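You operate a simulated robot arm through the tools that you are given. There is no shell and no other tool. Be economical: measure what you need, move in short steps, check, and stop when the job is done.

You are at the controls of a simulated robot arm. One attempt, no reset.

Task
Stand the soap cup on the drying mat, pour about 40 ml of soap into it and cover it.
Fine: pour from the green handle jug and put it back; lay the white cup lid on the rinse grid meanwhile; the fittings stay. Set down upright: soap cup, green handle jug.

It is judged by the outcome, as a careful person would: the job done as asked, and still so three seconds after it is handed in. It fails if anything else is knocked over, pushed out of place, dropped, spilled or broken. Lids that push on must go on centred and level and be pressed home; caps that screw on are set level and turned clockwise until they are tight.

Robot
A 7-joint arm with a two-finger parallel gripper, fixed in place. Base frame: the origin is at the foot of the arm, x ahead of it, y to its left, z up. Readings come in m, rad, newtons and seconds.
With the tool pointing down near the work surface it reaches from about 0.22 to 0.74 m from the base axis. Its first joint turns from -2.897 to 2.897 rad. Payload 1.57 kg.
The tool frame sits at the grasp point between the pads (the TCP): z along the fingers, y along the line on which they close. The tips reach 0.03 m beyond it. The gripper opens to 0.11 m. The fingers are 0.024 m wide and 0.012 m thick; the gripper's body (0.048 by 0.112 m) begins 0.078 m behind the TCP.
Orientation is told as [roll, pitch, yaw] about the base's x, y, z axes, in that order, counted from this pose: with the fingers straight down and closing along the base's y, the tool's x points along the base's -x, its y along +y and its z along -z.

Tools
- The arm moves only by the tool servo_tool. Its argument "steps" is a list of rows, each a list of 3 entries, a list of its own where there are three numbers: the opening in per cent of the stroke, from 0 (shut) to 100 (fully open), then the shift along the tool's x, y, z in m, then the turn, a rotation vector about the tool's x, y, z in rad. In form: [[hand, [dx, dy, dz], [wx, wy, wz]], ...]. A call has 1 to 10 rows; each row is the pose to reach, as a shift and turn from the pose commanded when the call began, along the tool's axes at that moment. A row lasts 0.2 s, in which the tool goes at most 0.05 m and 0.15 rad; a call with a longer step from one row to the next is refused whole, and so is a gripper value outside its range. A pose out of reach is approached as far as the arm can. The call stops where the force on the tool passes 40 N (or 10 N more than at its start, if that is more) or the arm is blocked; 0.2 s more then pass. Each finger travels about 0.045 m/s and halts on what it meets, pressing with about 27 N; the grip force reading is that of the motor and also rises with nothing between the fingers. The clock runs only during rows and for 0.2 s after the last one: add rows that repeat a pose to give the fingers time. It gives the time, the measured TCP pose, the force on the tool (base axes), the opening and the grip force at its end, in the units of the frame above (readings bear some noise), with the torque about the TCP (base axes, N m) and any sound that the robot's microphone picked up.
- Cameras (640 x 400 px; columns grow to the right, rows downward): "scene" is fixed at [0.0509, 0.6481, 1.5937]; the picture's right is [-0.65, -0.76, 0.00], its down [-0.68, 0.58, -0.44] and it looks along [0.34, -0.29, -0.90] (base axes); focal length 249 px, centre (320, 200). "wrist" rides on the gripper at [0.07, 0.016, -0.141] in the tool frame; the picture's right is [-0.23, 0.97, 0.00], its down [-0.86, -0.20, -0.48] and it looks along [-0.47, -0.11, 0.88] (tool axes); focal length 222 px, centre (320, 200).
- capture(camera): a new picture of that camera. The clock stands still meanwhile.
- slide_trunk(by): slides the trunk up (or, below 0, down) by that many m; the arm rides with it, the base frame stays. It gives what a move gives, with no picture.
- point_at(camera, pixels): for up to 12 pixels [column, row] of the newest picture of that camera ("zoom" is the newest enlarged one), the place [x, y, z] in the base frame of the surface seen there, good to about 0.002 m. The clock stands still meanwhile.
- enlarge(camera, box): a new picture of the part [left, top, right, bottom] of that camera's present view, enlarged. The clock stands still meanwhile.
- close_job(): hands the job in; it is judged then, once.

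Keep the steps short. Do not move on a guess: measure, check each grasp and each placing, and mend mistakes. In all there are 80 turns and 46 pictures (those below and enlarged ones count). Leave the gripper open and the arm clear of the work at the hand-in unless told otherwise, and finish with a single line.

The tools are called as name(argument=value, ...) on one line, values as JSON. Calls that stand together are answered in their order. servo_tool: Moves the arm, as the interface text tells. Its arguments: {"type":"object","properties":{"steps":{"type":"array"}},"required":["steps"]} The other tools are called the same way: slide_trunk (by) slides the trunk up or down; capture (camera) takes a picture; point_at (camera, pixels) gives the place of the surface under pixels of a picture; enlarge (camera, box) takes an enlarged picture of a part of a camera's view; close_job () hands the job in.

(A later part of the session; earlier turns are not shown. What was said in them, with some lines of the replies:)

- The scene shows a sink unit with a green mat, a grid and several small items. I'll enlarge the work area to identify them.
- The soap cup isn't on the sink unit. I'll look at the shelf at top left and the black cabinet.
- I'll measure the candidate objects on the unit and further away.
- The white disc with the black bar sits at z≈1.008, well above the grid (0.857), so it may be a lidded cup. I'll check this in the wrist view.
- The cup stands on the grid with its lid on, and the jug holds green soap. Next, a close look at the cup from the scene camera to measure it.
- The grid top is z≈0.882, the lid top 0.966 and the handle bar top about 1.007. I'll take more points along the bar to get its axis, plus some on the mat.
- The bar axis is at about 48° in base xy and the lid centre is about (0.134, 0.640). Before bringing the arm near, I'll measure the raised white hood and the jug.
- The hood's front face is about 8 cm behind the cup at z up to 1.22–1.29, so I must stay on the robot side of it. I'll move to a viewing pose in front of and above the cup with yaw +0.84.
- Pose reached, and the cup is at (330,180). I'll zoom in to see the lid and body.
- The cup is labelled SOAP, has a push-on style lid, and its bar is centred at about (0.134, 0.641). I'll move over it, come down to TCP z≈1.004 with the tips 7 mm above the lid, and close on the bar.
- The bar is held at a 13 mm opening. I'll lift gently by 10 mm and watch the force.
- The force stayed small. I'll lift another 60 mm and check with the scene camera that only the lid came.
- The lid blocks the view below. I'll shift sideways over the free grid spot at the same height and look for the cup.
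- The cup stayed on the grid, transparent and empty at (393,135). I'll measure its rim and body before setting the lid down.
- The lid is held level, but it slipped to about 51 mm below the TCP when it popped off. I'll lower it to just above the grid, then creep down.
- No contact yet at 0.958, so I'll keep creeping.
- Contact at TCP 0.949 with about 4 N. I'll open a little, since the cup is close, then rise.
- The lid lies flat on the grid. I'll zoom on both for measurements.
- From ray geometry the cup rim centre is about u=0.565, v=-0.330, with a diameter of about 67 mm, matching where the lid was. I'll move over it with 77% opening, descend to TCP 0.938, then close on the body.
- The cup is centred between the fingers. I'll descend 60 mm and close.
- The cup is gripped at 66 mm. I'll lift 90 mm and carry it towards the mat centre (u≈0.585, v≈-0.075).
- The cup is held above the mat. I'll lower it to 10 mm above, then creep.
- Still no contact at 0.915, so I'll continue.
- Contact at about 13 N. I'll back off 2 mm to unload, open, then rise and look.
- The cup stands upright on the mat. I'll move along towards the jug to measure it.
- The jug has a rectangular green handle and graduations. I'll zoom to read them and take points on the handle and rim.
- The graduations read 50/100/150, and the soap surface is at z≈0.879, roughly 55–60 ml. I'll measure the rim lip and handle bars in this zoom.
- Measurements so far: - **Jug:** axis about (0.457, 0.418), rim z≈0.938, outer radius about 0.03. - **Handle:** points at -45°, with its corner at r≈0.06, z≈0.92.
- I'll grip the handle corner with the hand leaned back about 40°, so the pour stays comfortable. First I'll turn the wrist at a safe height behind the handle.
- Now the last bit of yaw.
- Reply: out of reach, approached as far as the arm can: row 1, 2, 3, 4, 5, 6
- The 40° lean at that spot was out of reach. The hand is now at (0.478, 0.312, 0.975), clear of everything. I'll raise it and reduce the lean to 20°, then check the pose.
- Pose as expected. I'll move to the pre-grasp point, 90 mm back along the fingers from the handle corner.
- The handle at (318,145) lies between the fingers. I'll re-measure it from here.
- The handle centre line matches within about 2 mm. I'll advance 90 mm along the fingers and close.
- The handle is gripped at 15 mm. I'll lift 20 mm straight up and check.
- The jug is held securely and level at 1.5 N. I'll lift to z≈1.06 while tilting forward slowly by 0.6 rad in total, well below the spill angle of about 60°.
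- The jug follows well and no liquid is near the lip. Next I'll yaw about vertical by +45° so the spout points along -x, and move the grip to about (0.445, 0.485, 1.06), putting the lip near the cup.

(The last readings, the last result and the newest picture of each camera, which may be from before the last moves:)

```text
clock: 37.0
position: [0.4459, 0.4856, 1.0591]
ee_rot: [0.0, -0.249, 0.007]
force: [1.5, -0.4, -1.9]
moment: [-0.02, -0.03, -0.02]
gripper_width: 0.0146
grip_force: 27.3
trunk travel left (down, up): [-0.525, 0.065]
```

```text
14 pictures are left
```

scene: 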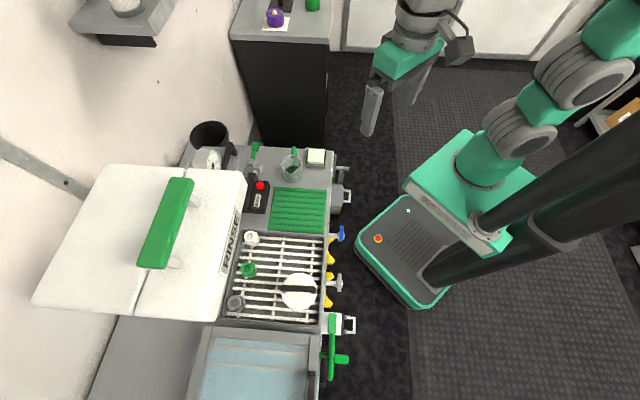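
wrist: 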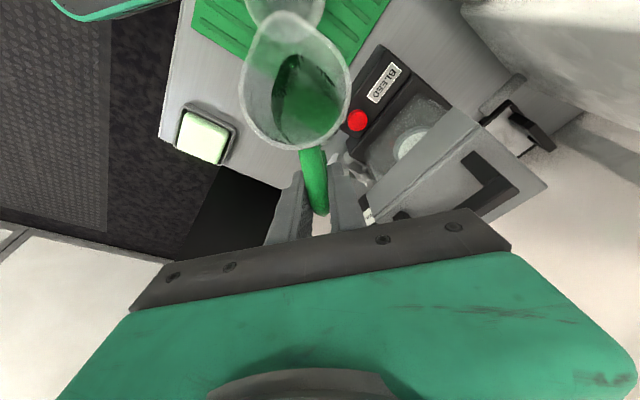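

The lip is about 4 mm off towards +y, so I'll correct that. I'll bring the lip to about (0.340, 0.485, 0.957) above the cup at a 48° tilt, still below pouring, then check.

servo_tool(steps=[[0, [0.006, -0.0009, 0.0076], [0, -0.048, 0]], [0, [0.012, -0.0018, 0.0152], [0, -0.096, 0]], [0, [0.018, -0.0028, 0.0228], [0, -0.144, 0]], [0, [0.024, -0.0037, 0.0304], [0, -0.192, 0]], [0, [0.0297, -0.0046, 0.0379], [0, -0.24, 0]], [0, [0.0297, -0.0046, 0.0379], [0, -0.24, 0]]])

enlarge(camera="scene", box=[240, 150, 368, 230])

capture(camera="wrist")

```text
clock: 38.4
position: [0.4272, 0.4797, 1.016]
ee_rot: [0.0, -0.492, 0.004]
force: [0.7, -0.5, -1.2]
moment: [-0.02, -0.03, 0.02]
gripper_width: 0.0148
grip_force: 26.8
trunk travel left (down, up): [-0.525, 0.065]
```

```text
5.00 times, centred on (304, 190) of scene
```

zoom: 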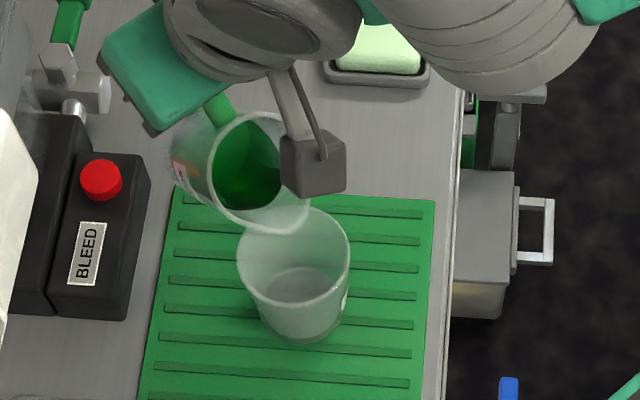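

```text
12 pictures are left
```

wrist: 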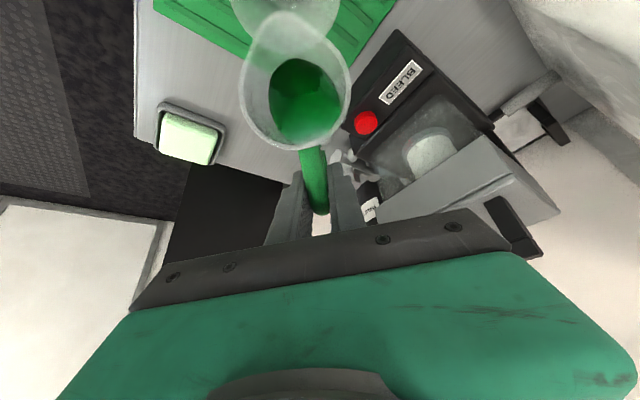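

The lip sits right over the cup opening and nothing has poured yet. I'll tilt to 56° about the lip and wait, to start a small pour.

servo_tool(steps=[[0, [0.0004, 0, -0.0023], [0, -0.023, 0]], [0, [0.0008, 0, -0.0047], [0, -0.046, 0]], [0, [0.0012, 0, -0.007], [0, -0.068, 0]], [0, [0.0016, 0, -0.0093], [0, -0.091, 0]], [0, [0.002, 0, -0.0117], [0, -0.114, 0]], [0, [0.0024, 0, -0.014], [0, -0.137, 0]], [0, [0.0024, 0, -0.014], [0, -0.137, 0]], [0, [0.0024, 0, -0.014], [0, -0.137, 0]], [0, [0.0024, 0, -0.014], [0, -0.137, 0]]])

enlarge(camera="scene", box=[256, 160, 352, 220])

```text
clock: 40.4
position: [0.4182, 0.4794, 1.0271]
ee_rot: [0.0, -0.629, 0.006]
force: [-0.4, 0.4, -1.6]
moment: [-0.02, 0.03, -0.01]
gripper_width: 0.0147
grip_force: 26.4
trunk travel left (down, up): [-0.525, 0.065]
```

```text
6.67 times, centred on (304, 190) of scene
```

zoom: 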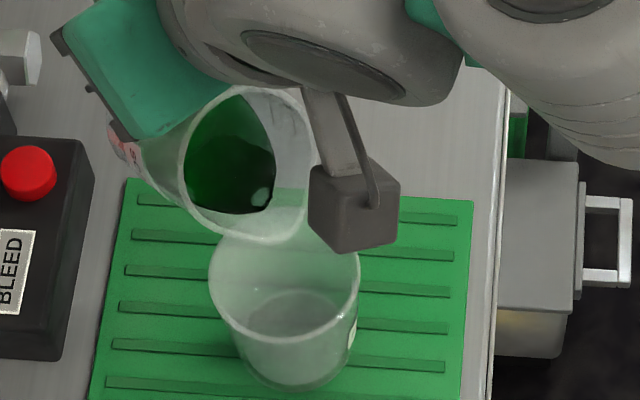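

Nothing has poured yet; the liquid is close to the lip. I'll tilt on to 62° and watch for sound.

servo_tool(steps=[[0, [0.0004, 0, -0.0027], [0, -0.026, 0]], [0, [0.0008, 0, -0.0053], [0, -0.052, 0]], [0, [0.0012, 0, -0.008], [0, -0.079, 0]], [0, [0.0017, 0, -0.0107], [0, -0.105, 0]], [0, [0.0017, 0, -0.0107], [0, -0.105, 0]], [0, [0.0017, 0, -0.0107], [0, -0.105, 0]]])

enlarge(camera="scene", box=[256, 160, 352, 220])

```text
clock: 41.8
position: [0.4092, 0.4791, 1.0336]
ee_rot: [0.001, -0.734, 0.004]
force: [0.1, -0.3, -1.0]
moment: [0.02, -0.01, -0.01]
gripper_width: 0.0144
grip_force: 26.9
trunk travel left (down, up): [-0.525, 0.065]
```

```text
6.67 times, centred on (304, 190) of scene
```

zoom: 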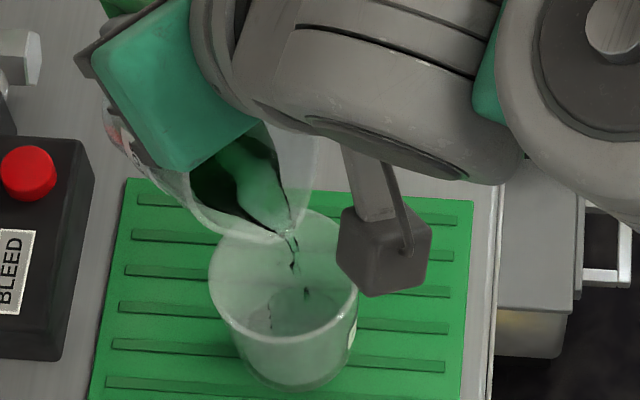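

It's pouring and the stream lands inside the cup. I'll continue slowly to 69°, pivoting about the lip, and let it run.

servo_tool(steps=[[0, [0.0003, 0, -0.002], [0, -0.02, 0]], [0, [0.0005, 0, -0.0039], [0, -0.041, 0]], [0, [0.0008, 0, -0.0059], [0, -0.061, 0]], [0, [0.0011, 0, -0.0079], [0, -0.081, 0]], [0, [0.0013, 0, -0.0098], [0, -0.102, 0]], [0, [0.0016, 0, -0.0118], [0, -0.122, 0]], [0, [0.0016, 0, -0.0118], [0, -0.122, 0]], [0, [0.0016, 0, -0.0118], [0, -0.122, 0]], [0, [0.0016, 0, -0.0118], [0, -0.122, 0]], [0, [0.0016, 0, -0.0118], [0, -0.122, 0]]])

enlarge(camera="scene", box=[256, 160, 352, 220])

```text
clock: 44.0
position: [0.4012, 0.4794, 1.0405]
ee_rot: [0.0, -0.854, 0.005]
force: [0.3, 0.3, -0.8]
moment: [0.01, 0.0, -0.02]
gripper_width: 0.0144
grip_force: 27.1
trunk travel left (down, up): [-0.525, 0.065]
```

```text
6.67 times, centred on (304, 190) of scene
```

zoom: 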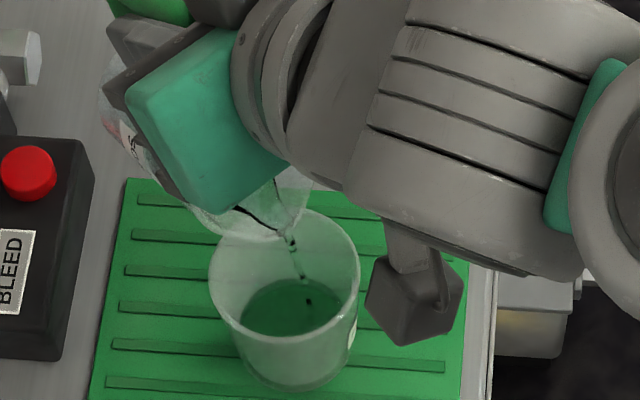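

The cup is filling. I'll measure the soap level in it.

point_at(camera="zoom", pixels=[[270, 305], [290, 320], [325, 300], [255, 315], [340, 305], [300, 288], [290, 350], [320, 375]])

```text
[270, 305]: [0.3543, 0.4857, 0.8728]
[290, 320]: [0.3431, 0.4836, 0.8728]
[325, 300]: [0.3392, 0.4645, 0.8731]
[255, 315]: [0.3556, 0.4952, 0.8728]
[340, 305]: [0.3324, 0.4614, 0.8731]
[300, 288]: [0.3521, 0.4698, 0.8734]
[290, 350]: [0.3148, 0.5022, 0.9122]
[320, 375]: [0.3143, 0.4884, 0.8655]
```

The level is z≈0.873, and I estimate 27–31 ml so far. I'll tilt slightly further to 71.5° and let it run.

servo_tool(steps=[[0, [0.0003, 0, -0.002], [0, -0.022, 0]], [0, [0.0006, 0, -0.0041], [0, -0.044, 0]], [0, [0.0006, 0, -0.0041], [0, -0.044, 0]], [0, [0.0006, 0, -0.0041], [0, -0.044, 0]], [0, [0.0006, 0, -0.0041], [0, -0.044, 0]], [0, [0.0006, 0, -0.0041], [0, -0.044, 0]]])

enlarge(camera="scene", box=[256, 160, 352, 220])

point_at(camera="zoom", pixels=[[270, 300], [290, 315], [320, 295], [255, 310], [335, 300], [300, 285], [280, 325], [245, 320]])

```text
clock: 45.4
position: [0.398, 0.4802, 1.0443]
ee_rot: [0.0, -0.898, 0.005]
force: [0.6, -0.2, 0.5]
moment: [0.0, 0.0, 0.01]
gripper_width: 0.0149
grip_force: 27.1
trunk travel left (down, up): [-0.525, 0.065]
```

```text
6.67 times, centred on (304, 190) of scene
```

zoom: 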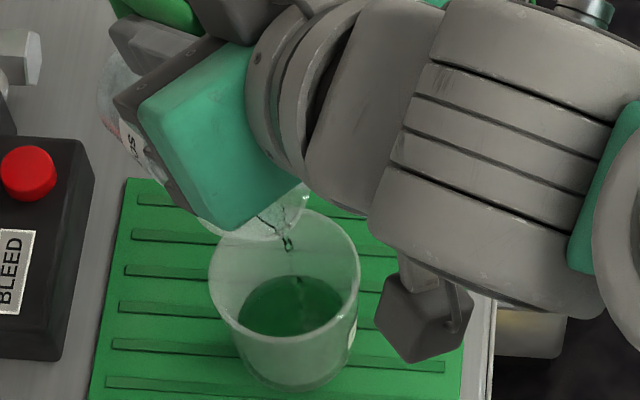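

```text
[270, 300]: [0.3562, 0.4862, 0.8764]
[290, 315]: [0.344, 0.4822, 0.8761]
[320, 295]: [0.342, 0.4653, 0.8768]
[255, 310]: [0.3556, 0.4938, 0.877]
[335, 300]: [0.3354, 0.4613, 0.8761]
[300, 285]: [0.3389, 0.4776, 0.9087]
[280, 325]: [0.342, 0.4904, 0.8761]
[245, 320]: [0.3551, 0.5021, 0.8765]
```

The level is 0.8764, about 36 ml by both estimates, and still dripping. I'll add a brief extra tilt of 1.7° for roughly 4 ml, then tilt back to 58° over the cup and re-measure.

servo_tool(steps=[[0, [0.0004, 0, -0.0028], [0, -0.03, 0]], [0, [0.0004, 0, -0.0028], [0, -0.03, 0]], [0, [0.0004, 0, -0.0028], [0, -0.03, 0]], [0, [0.0, 0, 0.0], [0, 0.03, 0]], [0, [-0.0025, 0, 0.006], [0, 0.1, 0]], [0, [-0.0045, 0, 0.011], [0, 0.17, 0]], [0, [-0.0069, 0, 0.0167], [0, 0.236, 0]], [0, [-0.0069, 0, 0.0167], [0, 0.236, 0]]])

enlarge(camera="scene", box=[256, 160, 352, 220])

point_at(camera="zoom", pixels=[[270, 300], [290, 315], [320, 295], [255, 310], [335, 300], [300, 280], [280, 325], [245, 320], [230, 170], [200, 180], [230, 190], [245, 180]])

```text
clock: 47.2
position: [0.414, 0.4799, 1.0383]
ee_rot: [0.001, -0.662, 0.005]
force: [0.1, -0.5, -1.1]
moment: [0.01, -0.01, -0.01]
gripper_width: 0.0147
grip_force: 27.5
trunk travel left (down, up): [-0.525, 0.065]
```

```text
6.67 times, centred on (304, 190) of scene
```

zoom: 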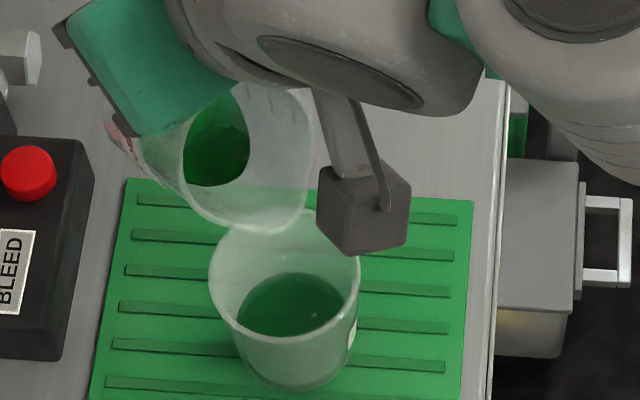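

```text
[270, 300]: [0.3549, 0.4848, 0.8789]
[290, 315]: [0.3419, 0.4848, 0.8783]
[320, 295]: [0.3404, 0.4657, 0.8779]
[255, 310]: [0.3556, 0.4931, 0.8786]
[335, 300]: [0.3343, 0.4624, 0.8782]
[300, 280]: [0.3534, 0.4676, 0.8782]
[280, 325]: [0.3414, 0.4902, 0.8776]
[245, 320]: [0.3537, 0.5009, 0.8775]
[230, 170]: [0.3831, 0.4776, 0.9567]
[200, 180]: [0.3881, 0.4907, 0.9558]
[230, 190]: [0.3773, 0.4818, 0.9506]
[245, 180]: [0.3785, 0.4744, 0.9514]
```

The level is z≈0.878, about 40 ml. I'll bring the jug back: raise it and tilt back to 34° at the earlier waypoint.

servo_tool(steps=[[0, [-0.0079, 0.0008, -0.0017], [0, 0.069, 0]], [0, [-0.0157, 0.0017, -0.0034], [0, 0.137, 0]], [0, [-0.0236, 0.0025, -0.005], [0, 0.206, 0]], [0, [-0.0315, 0.0033, -0.0067], [0, 0.275, 0]], [0, [-0.0393, 0.0042, -0.0084], [0, 0.343, 0]], [0, [-0.0472, 0.005, -0.0101], [0, 0.412, 0]], [0, [-0.0472, 0.005, -0.0101], [0, 0.412, 0]]])

```text
clock: 48.8
position: [0.4456, 0.4852, 1.0772]
ee_rot: [0.0, -0.251, 0.005]
force: [-0.4, -0.1, -0.4]
moment: [0.0, -0.02, -0.01]
gripper_width: 0.0146
grip_force: 27.3
trunk travel left (down, up): [-0.525, 0.065]
```

Now I'll yaw back and translate to above the jug's original place.

servo_tool(steps=[[0, [-0.006, -0.0135, 0.0037], [0.0244, 0, 0.0953]], [0, [-0.0121, -0.0271, 0.0075], [0.0488, 0, 0.1905]], [0, [-0.0181, -0.0406, 0.0112], [0.0731, 0, 0.2858]], [0, [-0.0242, -0.0542, 0.015], [0.0975, 0, 0.381]], [0, [-0.0302, -0.0677, 0.0187], [0.1219, 0, 0.4763]], [0, [-0.0362, -0.0812, 0.0224], [0.1463, 0, 0.5715]], [0, [-0.0423, -0.0948, 0.0262], [0.1706, 0, 0.6668]], [0, [-0.0483, -0.1083, 0.0299], [0.195, 0, 0.762]], [0, [-0.0483, -0.1083, 0.0299], [0.195, 0, 0.762]]])

```text
clock: 50.8
position: [0.5005, 0.3769, 1.0597]
ee_rot: [0.0, -0.251, -0.781]
force: [-0.1, -0.1, -0.7]
moment: [-0.04, 0.0, 0.0]
gripper_width: 0.0144
grip_force: 26.6
trunk travel left (down, up): [-0.525, 0.065]
```

Directly above the old spot. I'll un-tilt fully to pitch 0.35 while lowering to 12 mm above the counter.

servo_tool(steps=[[0, [0.002, 0, 0.008], [0, 0.09, 0]], [0, [0.005, 0, 0.018], [0, 0.18, 0]], [0, [0.0085, 0, 0.033], [0, 0.27, 0]], [0, [0.0124, 0, 0.048], [0, 0.36, 0]], [0, [0.0167, 0, 0.065], [0, 0.45, 0]], [0, [0.021, 0, 0.082], [0, 0.54, 0]], [0, [0.0258, 0, 0.1], [0, 0.601, 0]], [0, [0.0297, 0, 0.115], [0, 0.601, 0]], [0, [0.0336, 0, 0.1303], [0, 0.601, 0]], [0, [0.0336, 0, 0.1303], [0, 0.601, 0]]])

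```text
clock: 53.0
position: [0.4999, 0.3776, 0.9246]
ee_rot: [-0.001, 0.349, -0.782]
force: [-0.5, -0.2, -1.4]
moment: [-0.04, -0.01, -0.01]
gripper_width: 0.0146
grip_force: 26.7
trunk travel left (down, up): [-0.525, 0.065]
```

Now the gentle final lowering, 12 mm.

servo_tool(steps=[[0, [-0.001, 0, 0.0028], [0, 0, 0]], [0, [-0.002, 0, 0.0056], [0, 0, 0]], [0, [-0.003, 0, 0.0085], [0, 0, 0]], [0, [-0.0036, 0, 0.01], [0, 0, 0]], [0, [-0.0041, 0, 0.0112], [0, 0, 0]]])

servo_tool(steps=[[0, [-0.0003, 0, 0.0009], [0, 0, 0]], [0, [-0.0003, 0, 0.0009], [0, 0, 0]]])

```text
clock: 54.2
position: [0.5008, 0.3773, 0.9136]
ee_rot: [0.004, 0.348, -0.781]
force: [-0.3, 0.3, 4.0]
moment: [0.26, 0.41, -0.03]
gripper_width: 0.0144
grip_force: 26.6
trunk travel left (down, up): [-0.525, 0.065]
```

```text
clock: 54.8
position: [0.501, 0.3771, 0.9129]
ee_rot: [0.003, 0.348, -0.778]
force: [1.4, 0.2, 14.3]
moment: [0.45, 0.5, -0.05]
gripper_width: 0.0146
grip_force: 26.8
trunk travel left (down, up): [-0.525, 0.065]
```

It's on the counter. I'll unload 1 mm, open, and retreat back along the fingers.

servo_tool(steps=[[0, [0.0003, 0, -0.001], [0, 0, 0]], [25, [0.0003, 0, -0.001], [0, 0, 0]], [45, [0.0003, 0, -0.001], [0, 0, 0]], [45, [0.0003, 0, -0.001], [0, 0, 0]], [45, [0.0003, 0, -0.03], [0, 0, 0]], [45, [0.0003, 0, -0.07], [0, 0, 0]], [45, [0.0003, 0, -0.1], [0, 0, 0]], [45, [0.0003, 0, -0.1], [0, 0, 0]]])

capture(camera="wrist")

point_at(camera="wrist", pixels=[[309, 100], [305, 95], [317, 140], [322, 160], [312, 105], [300, 95]])

```text
clock: 56.6
position: [0.5236, 0.3507, 1.0035]
ee_rot: [0.0, 0.35, -0.782]
force: [1.1, 0.2, -0.9]
moment: [-0.02, -0.04, 0.0]
gripper_width: 0.0496
grip_force: 0.0
out of reach, approached as far as the arm can: row 7, 8
trunk travel left (down, up): [-0.525, 0.065]
```

```text
6 pictures are left
```

wrist: 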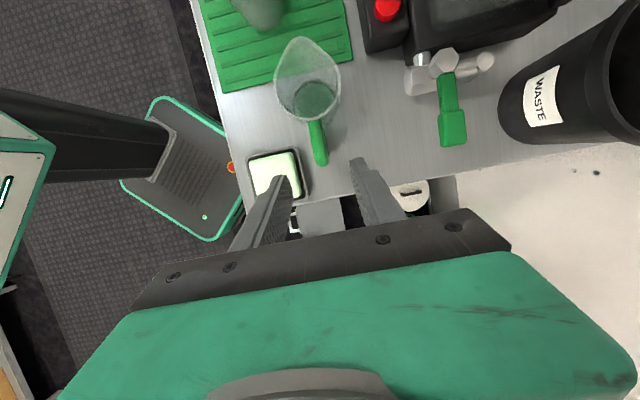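

```text
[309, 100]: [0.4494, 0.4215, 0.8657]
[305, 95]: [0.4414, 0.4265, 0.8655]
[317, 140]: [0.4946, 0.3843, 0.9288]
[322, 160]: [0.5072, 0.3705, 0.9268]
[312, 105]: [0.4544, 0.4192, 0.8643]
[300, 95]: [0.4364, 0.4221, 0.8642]
```

The jug is upright in its old place. Its level fell 0.8796→0.865, about 38 ml, which agrees with the cup estimate. Now for the lid: raise, straighten the tool and come inward.

servo_tool(steps=[[45, [0.01, -0.0177, -0.0176], [0, -0.0875, 0]], [45, [0.02, -0.0353, -0.0351], [0, -0.175, 0]], [45, [0.0307, -0.053, -0.0527], [0, -0.2625, 0]], [45, [0.041, -0.0707, -0.0702], [0, -0.35, 0]], [45, [0.041, -0.0707, -0.0702], [0, -0.35, 0]]])

```text
clock: 57.8
position: [0.4621, 0.3105, 1.0832]
ee_rot: [-0.001, -0.002, -0.779]
force: [0.8, -0.2, 0.6]
moment: [0.01, -0.03, -0.03]
gripper_width: 0.0495
grip_force: 0.1
trunk travel left (down, up): [-0.525, 0.065]
```

Tool is vertical. I'll swing back to yaw 0.84 while travelling at z≈1.1 towards the lid on the grid.

servo_tool(steps=[[30, [0.0323, 0.0004, -0.0017], [0, 0, -0.148]], [30, [0.0646, 0.0008, -0.0034], [0, 0, -0.296]], [30, [0.0968, 0.0011, -0.0051], [0, 0, -0.444]], [30, [0.1291, 0.0015, -0.0068], [0, 0, -0.592]], [30, [0.1614, 0.0019, -0.0085], [0, 0, -0.74]], [30, [0.1937, 0.0023, -0.0102], [0, 0, -0.888]], [30, [0.226, 0.0027, -0.0119], [0, 0, -1.036]], [30, [0.2582, 0.003, -0.0136], [0, 0, -1.184]], [30, [0.2905, 0.0034, -0.0153], [0, 0, -1.332]], [30, [0.3228, 0.0038, -0.017], [0, 0, -1.48]]])

```text
clock: 60.0
position: [0.2349, 0.5419, 1.1009]
ee_rot: [0.0, 0.001, 0.702]
force: [0.5, -0.2, -0.2]
moment: [0.0, 0.0, 0.03]
gripper_width: 0.0331
grip_force: 0.0
trunk travel left (down, up): [-0.525, 0.065]
```

Last bit of yaw, then over the lid.

servo_tool(steps=[[30, [0.003, 0.025, 0], [0, 0, -0.068]], [30, [0.0057, 0.05, 0], [0, 0, -0.136]], [30, [0.0057, 0.05, 0.03], [0, 0, -0.136]], [30, [0.0057, 0.05, 0.06], [0, 0, -0.136]], [30, [0.0057, 0.05, 0.09], [0, 0, -0.136]], [30, [0.0057, 0.05, 0.105], [0, 0, -0.136]], [30, [0.0057, 0.05, 0.105], [0, 0, -0.136]]])

capture(camera="wrist")

```text
clock: 61.6
position: [0.1993, 0.5748, 0.9958]
ee_rot: [0.001, -0.001, 0.836]
force: [0.2, 0.7, 0.5]
moment: [-0.02, 0.0, 0.02]
gripper_width: 0.033
grip_force: 0.1
trunk travel left (down, up): [-0.525, 0.065]
```

```text
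5 pictures are left
```

wrist: 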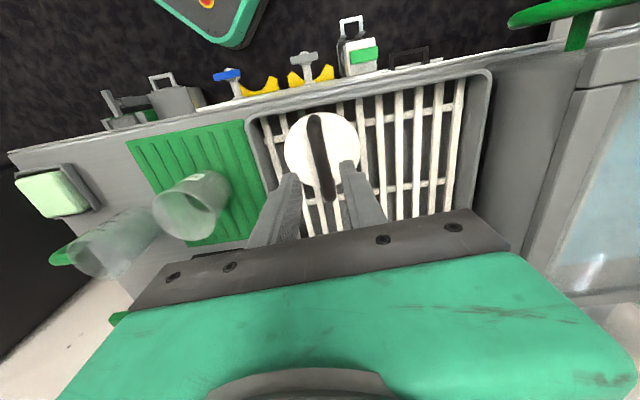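

Well aligned. I'll descend to TCP 0.936 and close on the bar.

servo_tool(steps=[[30, [0, 0.002, 0.03], [0, 0, 0]], [30, [0, 0.002, 0.055], [0, 0, 0]], [30, [0, 0.002, 0.06], [0, 0, 0]], [30, [0, 0.002, 0.06], [0, 0, 0]], [0, [0, 0.002, 0.06], [0, 0, 0]], [0, [0, 0.002, 0.06], [0, 0, 0]], [0, [0, 0.002, 0.06], [0, 0, 0]], [0, [0, 0.002, 0.06], [0, 0, 0]]])

```text
clock: 63.4
position: [0.198, 0.5771, 0.9367]
ee_rot: [0.0, -0.001, 0.835]
force: [-0.3, 1.2, 0.7]
moment: [0.02, -0.02, 0.01]
gripper_width: 0.0128
grip_force: 26.8
trunk travel left (down, up): [-0.525, 0.065]
```

The lid is held at 12.8 mm. I'll lift it, and get a clean scene view of the cup rim for centring.

servo_tool(steps=[[0, [0, 0, -0.03], [0, 0, 0]], [0, [0, 0, -0.07], [0, 0, 0]], [0, [0, 0, -0.11], [0, 0, 0]], [0, [0, 0, -0.11], [0, 0, 0]]])

enlarge(camera="scene", box=[268, 175, 332, 215])

```text
clock: 64.4
position: [0.1981, 0.5756, 1.0464]
ee_rot: [0.0, 0.0, 0.835]
force: [0.2, 0.1, 0.3]
moment: [0.02, 0.0, 0.01]
gripper_width: 0.0132
grip_force: 27.0
trunk travel left (down, up): [-0.525, 0.065]
```

```text
10.00 times, centred on (300, 195) of scene
```

zoom: 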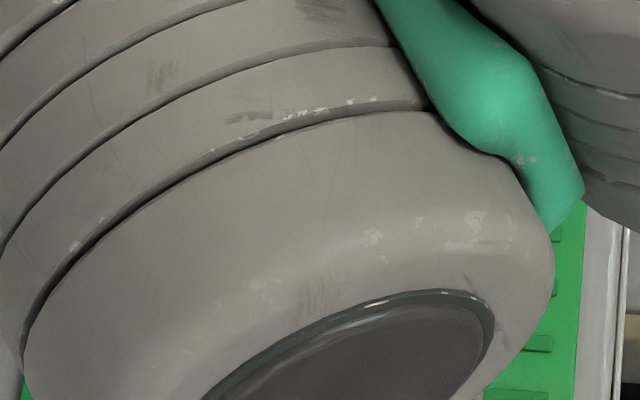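

The arm blocks that view. I'll move to 9 cm beside the cup, where the wrist camera can see the rim next to the lid.

servo_tool(steps=[[0, [-0.012, -0.036, -0.01], [0, 0, 0]], [0, [-0.024, -0.073, -0.02], [0, 0, 0]], [0, [-0.024, -0.073, -0.02], [0, 0, 0]]])

enlarge(camera="wrist", box=[180, 80, 372, 200])

point_at(camera="zoom", pixels=[[400, 200], [430, 130], [520, 180], [580, 200], [200, 200]])

```text
clock: 65.2
position: [0.2693, 0.5444, 1.0659]
ee_rot: [0.001, 0.001, 0.835]
force: [0.5, -0.3, -0.6]
moment: [0.03, -0.01, -0.02]
gripper_width: 0.0129
grip_force: 26.4
trunk travel left (down, up): [-0.525, 0.065]
```

```text
3.33 times, centred on (276, 140) of wrist
```

zoom: 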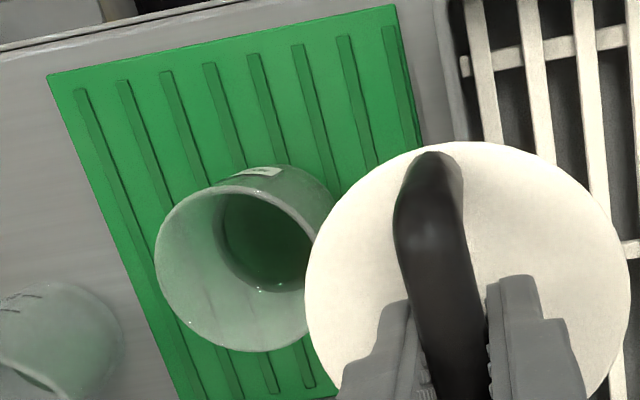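

```text
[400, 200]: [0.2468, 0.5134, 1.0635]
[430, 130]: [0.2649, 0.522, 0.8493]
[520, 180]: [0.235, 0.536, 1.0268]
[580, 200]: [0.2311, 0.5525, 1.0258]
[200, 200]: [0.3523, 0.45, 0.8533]
```

The cup centre from camera and grip data agrees on about (0.336, 0.484). I'll move the lid over it and lower to just above the rim, TCP 1.000.

servo_tool(steps=[[0, [0, -0.03, 0], [0, 0, 0]], [0, [0, -0.06, 0], [0, 0, 0]], [0, [0, -0.0902, 0], [0, 0, 0]], [0, [0, -0.0902, 0.03], [0, 0, 0]], [0, [0, -0.0902, 0.055], [0, 0, 0]], [0, [0, -0.0902, 0.065], [0, 0, 0]], [0, [0, -0.0902, 0.065], [0, 0, 0]]])

servo_tool(steps=[[0, [0, 0, 0.003], [0, 0, 0]], [0, [0, 0, 0.006], [0, 0, 0]], [0, [0, 0, 0.008], [0, 0, 0]]])

```text
clock: 66.8
position: [0.3342, 0.4853, 1.0]
ee_rot: [-0.001, 0.001, 0.833]
force: [0.9, 0.7, -0.5]
moment: [-0.02, 0.01, 0.02]
gripper_width: 0.0128
grip_force: 26.7
trunk travel left (down, up): [-0.525, 0.065]
```

```text
clock: 67.6
position: [0.335, 0.4855, 0.9941]
ee_rot: [0.001, 0.001, 0.836]
force: [0.0, 0.5, -0.8]
moment: [-0.05, 0.01, 0.01]
gripper_width: 0.0129
grip_force: 27.1
trunk travel left (down, up): [-0.525, 0.065]
```

About 1.5–2 mm short in -y_t. I'll correct that and keep creeping down.

servo_tool(steps=[[0, [0, -0.0015, 0], [0, 0, 0]], [0, [0, -0.0015, 0.002], [0, 0, 0]], [0, [0, -0.0015, 0.004], [0, 0, 0]], [0, [0, -0.0015, 0.004], [0, 0, 0]]])

servo_tool(steps=[[0, [0, 0, 0.002], [0, 0, 0]], [0, [0, 0, 0.004], [0, 0, 0]], [0, [0, 0, 0.004], [0, 0, 0]]])

```text
clock: 68.6
position: [0.3349, 0.4836, 0.9892]
ee_rot: [0.0, 0.0, 0.835]
force: [0.0, 0.1, -0.9]
moment: [-0.01, 0.01, -0.02]
gripper_width: 0.0131
grip_force: 27.1
trunk travel left (down, up): [-0.525, 0.065]
```

```text
clock: 69.4
position: [0.3363, 0.4837, 0.9852]
ee_rot: [0.001, 0.001, 0.834]
force: [-0.4, -0.5, -1.1]
moment: [-0.02, -0.01, 0.02]
gripper_width: 0.0133
grip_force: 26.7
trunk travel left (down, up): [-0.525, 0.065]
```

No contact yet at 0.985; seating is expected near 0.978. Continuing.

servo_tool(steps=[[0, [0, 0, 0.0015], [0, 0, 0]], [0, [0, 0, 0.003], [0, 0, 0]], [0, [0, 0, 0.003], [0, 0, 0]]])

servo_tool(steps=[[0, [0, 0, 0.0015], [0, 0, 0]], [0, [0, 0, 0.003], [0, 0, 0]], [0, [0, 0, 0.003], [0, 0, 0]]])

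```text
clock: 70.2
position: [0.3364, 0.4824, 0.9824]
ee_rot: [0.001, 0.0, 0.835]
force: [-0.1, 0.1, -1.4]
moment: [0.02, 0.01, -0.05]
gripper_width: 0.013
grip_force: 27.0
trunk travel left (down, up): [-0.525, 0.065]
```

```text
clock: 71.0
position: [0.3361, 0.4839, 0.9793]
ee_rot: [-0.001, -0.001, 0.833]
force: [0.6, -1.3, -1.1]
moment: [0.03, -0.02, 0.04]
gripper_width: 0.013
grip_force: 26.5
trunk travel left (down, up): [-0.525, 0.065]
```

servo_tool(steps=[[0, [0, 0, 0.0015], [0, 0, 0]], [0, [0, 0, 0.003], [0, 0, 0]], [0, [0, 0, 0.003], [0, 0, 0]]])

servo_tool(steps=[[0, [0, 0, 0.0015], [0, 0, 0]], [0, [0, 0, 0.003], [0, 0, 0]], [0, [0, 0, 0.003], [0, 0, 0]]])

```text
clock: 71.8
position: [0.3352, 0.4835, 0.9758]
ee_rot: [-0.001, 0.003, 0.836]
force: [0.8, 1.2, 1.2]
moment: [0.0, 0.05, -0.01]
gripper_width: 0.0132
grip_force: 27.2
trunk travel left (down, up): [-0.525, 0.065]
```

```text
clock: 72.6
position: [0.3369, 0.4849, 0.9752]
ee_rot: [0.001, -0.006, 0.835]
force: [3.0, 3.3, 14.6]
moment: [0.09, -0.11, 0.0]
gripper_width: 0.0129
grip_force: 27.1
trunk travel left (down, up): [-0.525, 0.065]
```

Contact at TCP≈0.9755, 15 N and level. I'll press further in small increments.

servo_tool(steps=[[0, [0, 0, 0.001], [0, 0, 0]], [0, [0, 0, 0.002], [0, 0, 0]], [0, [0, 0, 0.003], [0, 0, 0]], [0, [0, 0, 0.004], [0, 0, 0]], [0, [0, 0, 0.004], [0, 0, 0]]])

```text
clock: 73.8
position: [0.3352, 0.4832, 0.971]
ee_rot: [-0.001, -0.002, 0.835]
force: [2.0, 2.4, 23.3]
moment: [-0.01, 0.01, 0.01]
gripper_width: 0.0129
grip_force: 26.9
trunk travel left (down, up): [-0.525, 0.065]
```

The tool went down 4 mm at 23 N. I'll press a little more, then check the lid's height.

servo_tool(steps=[[0, [0, 0, 0.001], [0, 0, 0]], [0, [0, 0, 0.002], [0, 0, 0]], [0, [0, 0, 0.003], [0, 0, 0]], [0, [0, 0, 0.003], [0, 0, 0]]])

enlarge(camera="wrist", box=[240, 90, 400, 190])

point_at(camera="zoom", pixels=[[200, 200], [430, 200], [380, 150], [220, 280], [430, 270], [290, 170], [250, 150], [420, 150]])

```text
clock: 74.8
position: [0.3358, 0.4825, 0.9679]
ee_rot: [-0.001, -0.003, 0.834]
force: [1.1, 2.6, 25.5]
moment: [-0.05, 0.06, 0.03]
gripper_width: 0.0131
grip_force: 26.6
trunk travel left (down, up): [-0.525, 0.065]
```

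```text
4.00 times, centred on (320, 140) of wrist
```

zoom: 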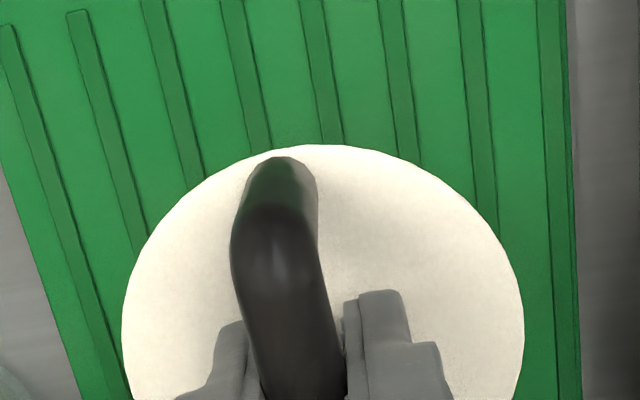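

```text
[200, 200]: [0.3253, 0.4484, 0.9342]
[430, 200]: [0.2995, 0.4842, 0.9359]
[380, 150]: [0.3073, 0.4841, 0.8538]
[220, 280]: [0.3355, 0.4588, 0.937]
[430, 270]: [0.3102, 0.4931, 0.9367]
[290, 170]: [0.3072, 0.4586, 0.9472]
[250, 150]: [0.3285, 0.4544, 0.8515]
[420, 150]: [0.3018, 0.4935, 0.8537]
```

The lid top is level at z≈0.936, which matches the seated height (0.084 above the base); the fingers had just slid along the bar. The tips are now about to touch the lid plate, so I'll press directly on it for a firm push home.

servo_tool(steps=[[0, [0, 0, 0.001], [0, 0, 0]], [0, [0, 0, 0.002], [0, 0, 0]], [0, [0, 0, 0.003], [0, 0, 0]], [0, [0, 0, 0.004], [0, 0, 0]], [0, [0, 0, 0.005], [0, 0, 0]], [0, [0, 0, 0.006], [0, 0, 0]]])

```text
clock: 75.6
position: [0.3362, 0.4855, 0.9673]
ee_rot: [0.003, -0.008, 0.832]
force: [-0.5, -2.4, 11.4]
moment: [-0.16, 0.04, 0.04]
gripper_width: 0.0127
grip_force: 27.3
trunk travel left (down, up): [-0.525, 0.065]
stopped in row 3: the force on the tool passed its limit at 41 N (the readings are from after the stop); the commanded pose is now the measured one
```

It reached 41 N, a firm push. I'll press once more to see whether the height changes.

servo_tool(steps=[[0, [0, 0, 0.0015], [0, 0, 0]], [0, [0, 0, 0.003], [0, 0, 0]], [0, [0, 0, 0.0045], [0, 0, 0]], [0, [0, 0, 0.006], [0, 0, 0]]])

```text
clock: 76.5
position: [0.3377, 0.4854, 0.9672]
ee_rot: [0.004, -0.016, 0.835]
force: [-3.5, -5.8, 15.4]
moment: [-0.33, 0.18, -0.01]
gripper_width: 0.0126
grip_force: 27.3
trunk travel left (down, up): [-0.525, 0.065]
stopped in row 4: the force on the tool passed its limit at 42 N (the readings are from after the stop); the commanded pose is now the measured one
```

Same height both times, a solid stop, so the lid is home. I'll open and rise clear.

servo_tool(steps=[[30, [0, 0, 0], [0, 0, 0]], [35, [0, 0, 0], [0, 0, 0]], [35, [0, 0, 0], [0, 0, 0]], [35, [0, 0, -0.01], [0, 0.015, 0]], [35, [0, 0, -0.05], [0, 0.015, 0]], [35, [0, 0, -0.09], [0, 0.015, 0]], [35, [0.03, 0, -0.13], [0, 0.015, 0]], [35, [0.06, 0, -0.16], [0, 0.015, 0]], [35, [0.06, 0, -0.16], [0, 0.015, 0]]])

enlarge(camera="wrist", box=[220, 80, 412, 200])

```text
clock: 78.5
position: [0.2962, 0.4397, 1.1245]
ee_rot: [0.001, 0.004, 0.836]
force: [0.1, 0.2, -0.6]
moment: [0.02, -0.02, -0.05]
gripper_width: 0.0386
grip_force: 0.0
trunk travel left (down, up): [-0.525, 0.065]
```

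```text
3.33 times, centred on (316, 140) of wrist
```

zoom: 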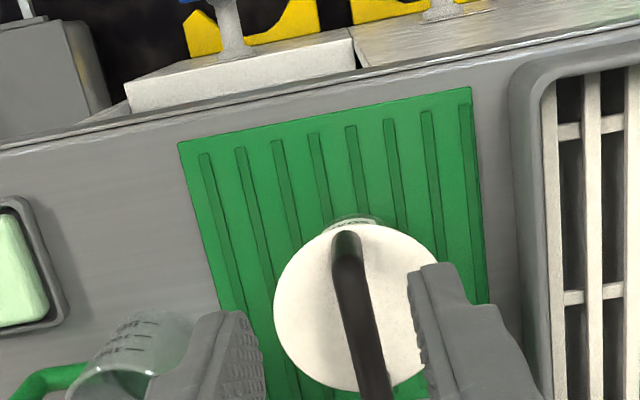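

The lid sits on the cup. I'll check its level and height around the disc.

point_at(camera="zoom", pixels=[[320, 240], [285, 310], [320, 370], [350, 385], [420, 260], [390, 240], [400, 330], [305, 270], [355, 300], [390, 200], [360, 223]])

```text
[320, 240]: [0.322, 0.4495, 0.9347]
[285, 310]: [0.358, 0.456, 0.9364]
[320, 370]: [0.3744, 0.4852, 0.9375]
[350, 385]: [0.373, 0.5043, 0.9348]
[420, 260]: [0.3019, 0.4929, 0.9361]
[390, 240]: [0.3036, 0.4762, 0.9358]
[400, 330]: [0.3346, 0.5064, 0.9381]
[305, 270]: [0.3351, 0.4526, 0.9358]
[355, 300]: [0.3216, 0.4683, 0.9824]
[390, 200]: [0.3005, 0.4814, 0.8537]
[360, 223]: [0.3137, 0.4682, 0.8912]
```

The lid is level (0.935–0.938) at the seated height. I'll withdraw the arm clear with the gripper open.

servo_tool(steps=[[60, [0.03, 0, -0.03], [0, 0, 0]], [80, [0.06, 0, -0.06], [0, 0, 0]], [100, [0.09, 0, -0.09], [0, 0, 0]], [100, [0.12, 0, -0.12], [0, 0, 0]], [100, [0.12, 0, -0.12], [0, 0, 0]], [100, [0.12, 0, -0.12], [0, 0, 0]]])

enlarge(camera="scene", box=[200, 130, 360, 330])

```text
clock: 79.9
position: [0.216, 0.3503, 1.2448]
ee_rot: [0.001, 0.004, 0.834]
force: [0.2, -0.4, 0.6]
moment: [0.04, 0.01, -0.02]
gripper_width: 0.11
grip_force: 0.0
trunk travel left (down, up): [-0.525, 0.065]
```

```text
2.00 times, centred on (280, 230) of scene
```

zoom: 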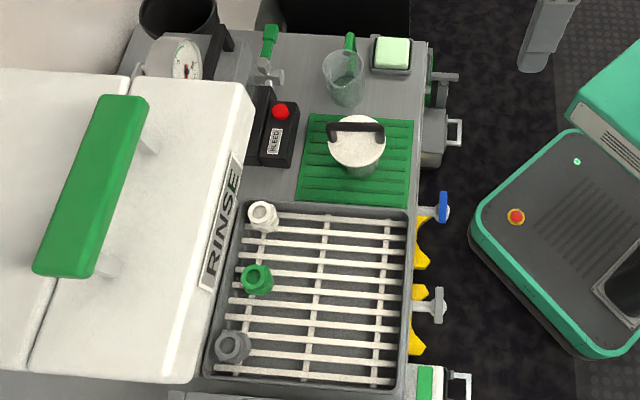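

The final view shows the covered cup on the mat, the jug back upright, the fittings untouched and the arm clear. Handing in.

close_job()

```text
The job is handed in.
```

The soap cup stands upright on the drying mat with about 38–40 ml of soap (estimated from the levels) and its lid pressed home, the green handle jug is back upright in its place, and I saw no spills or moved fittings.
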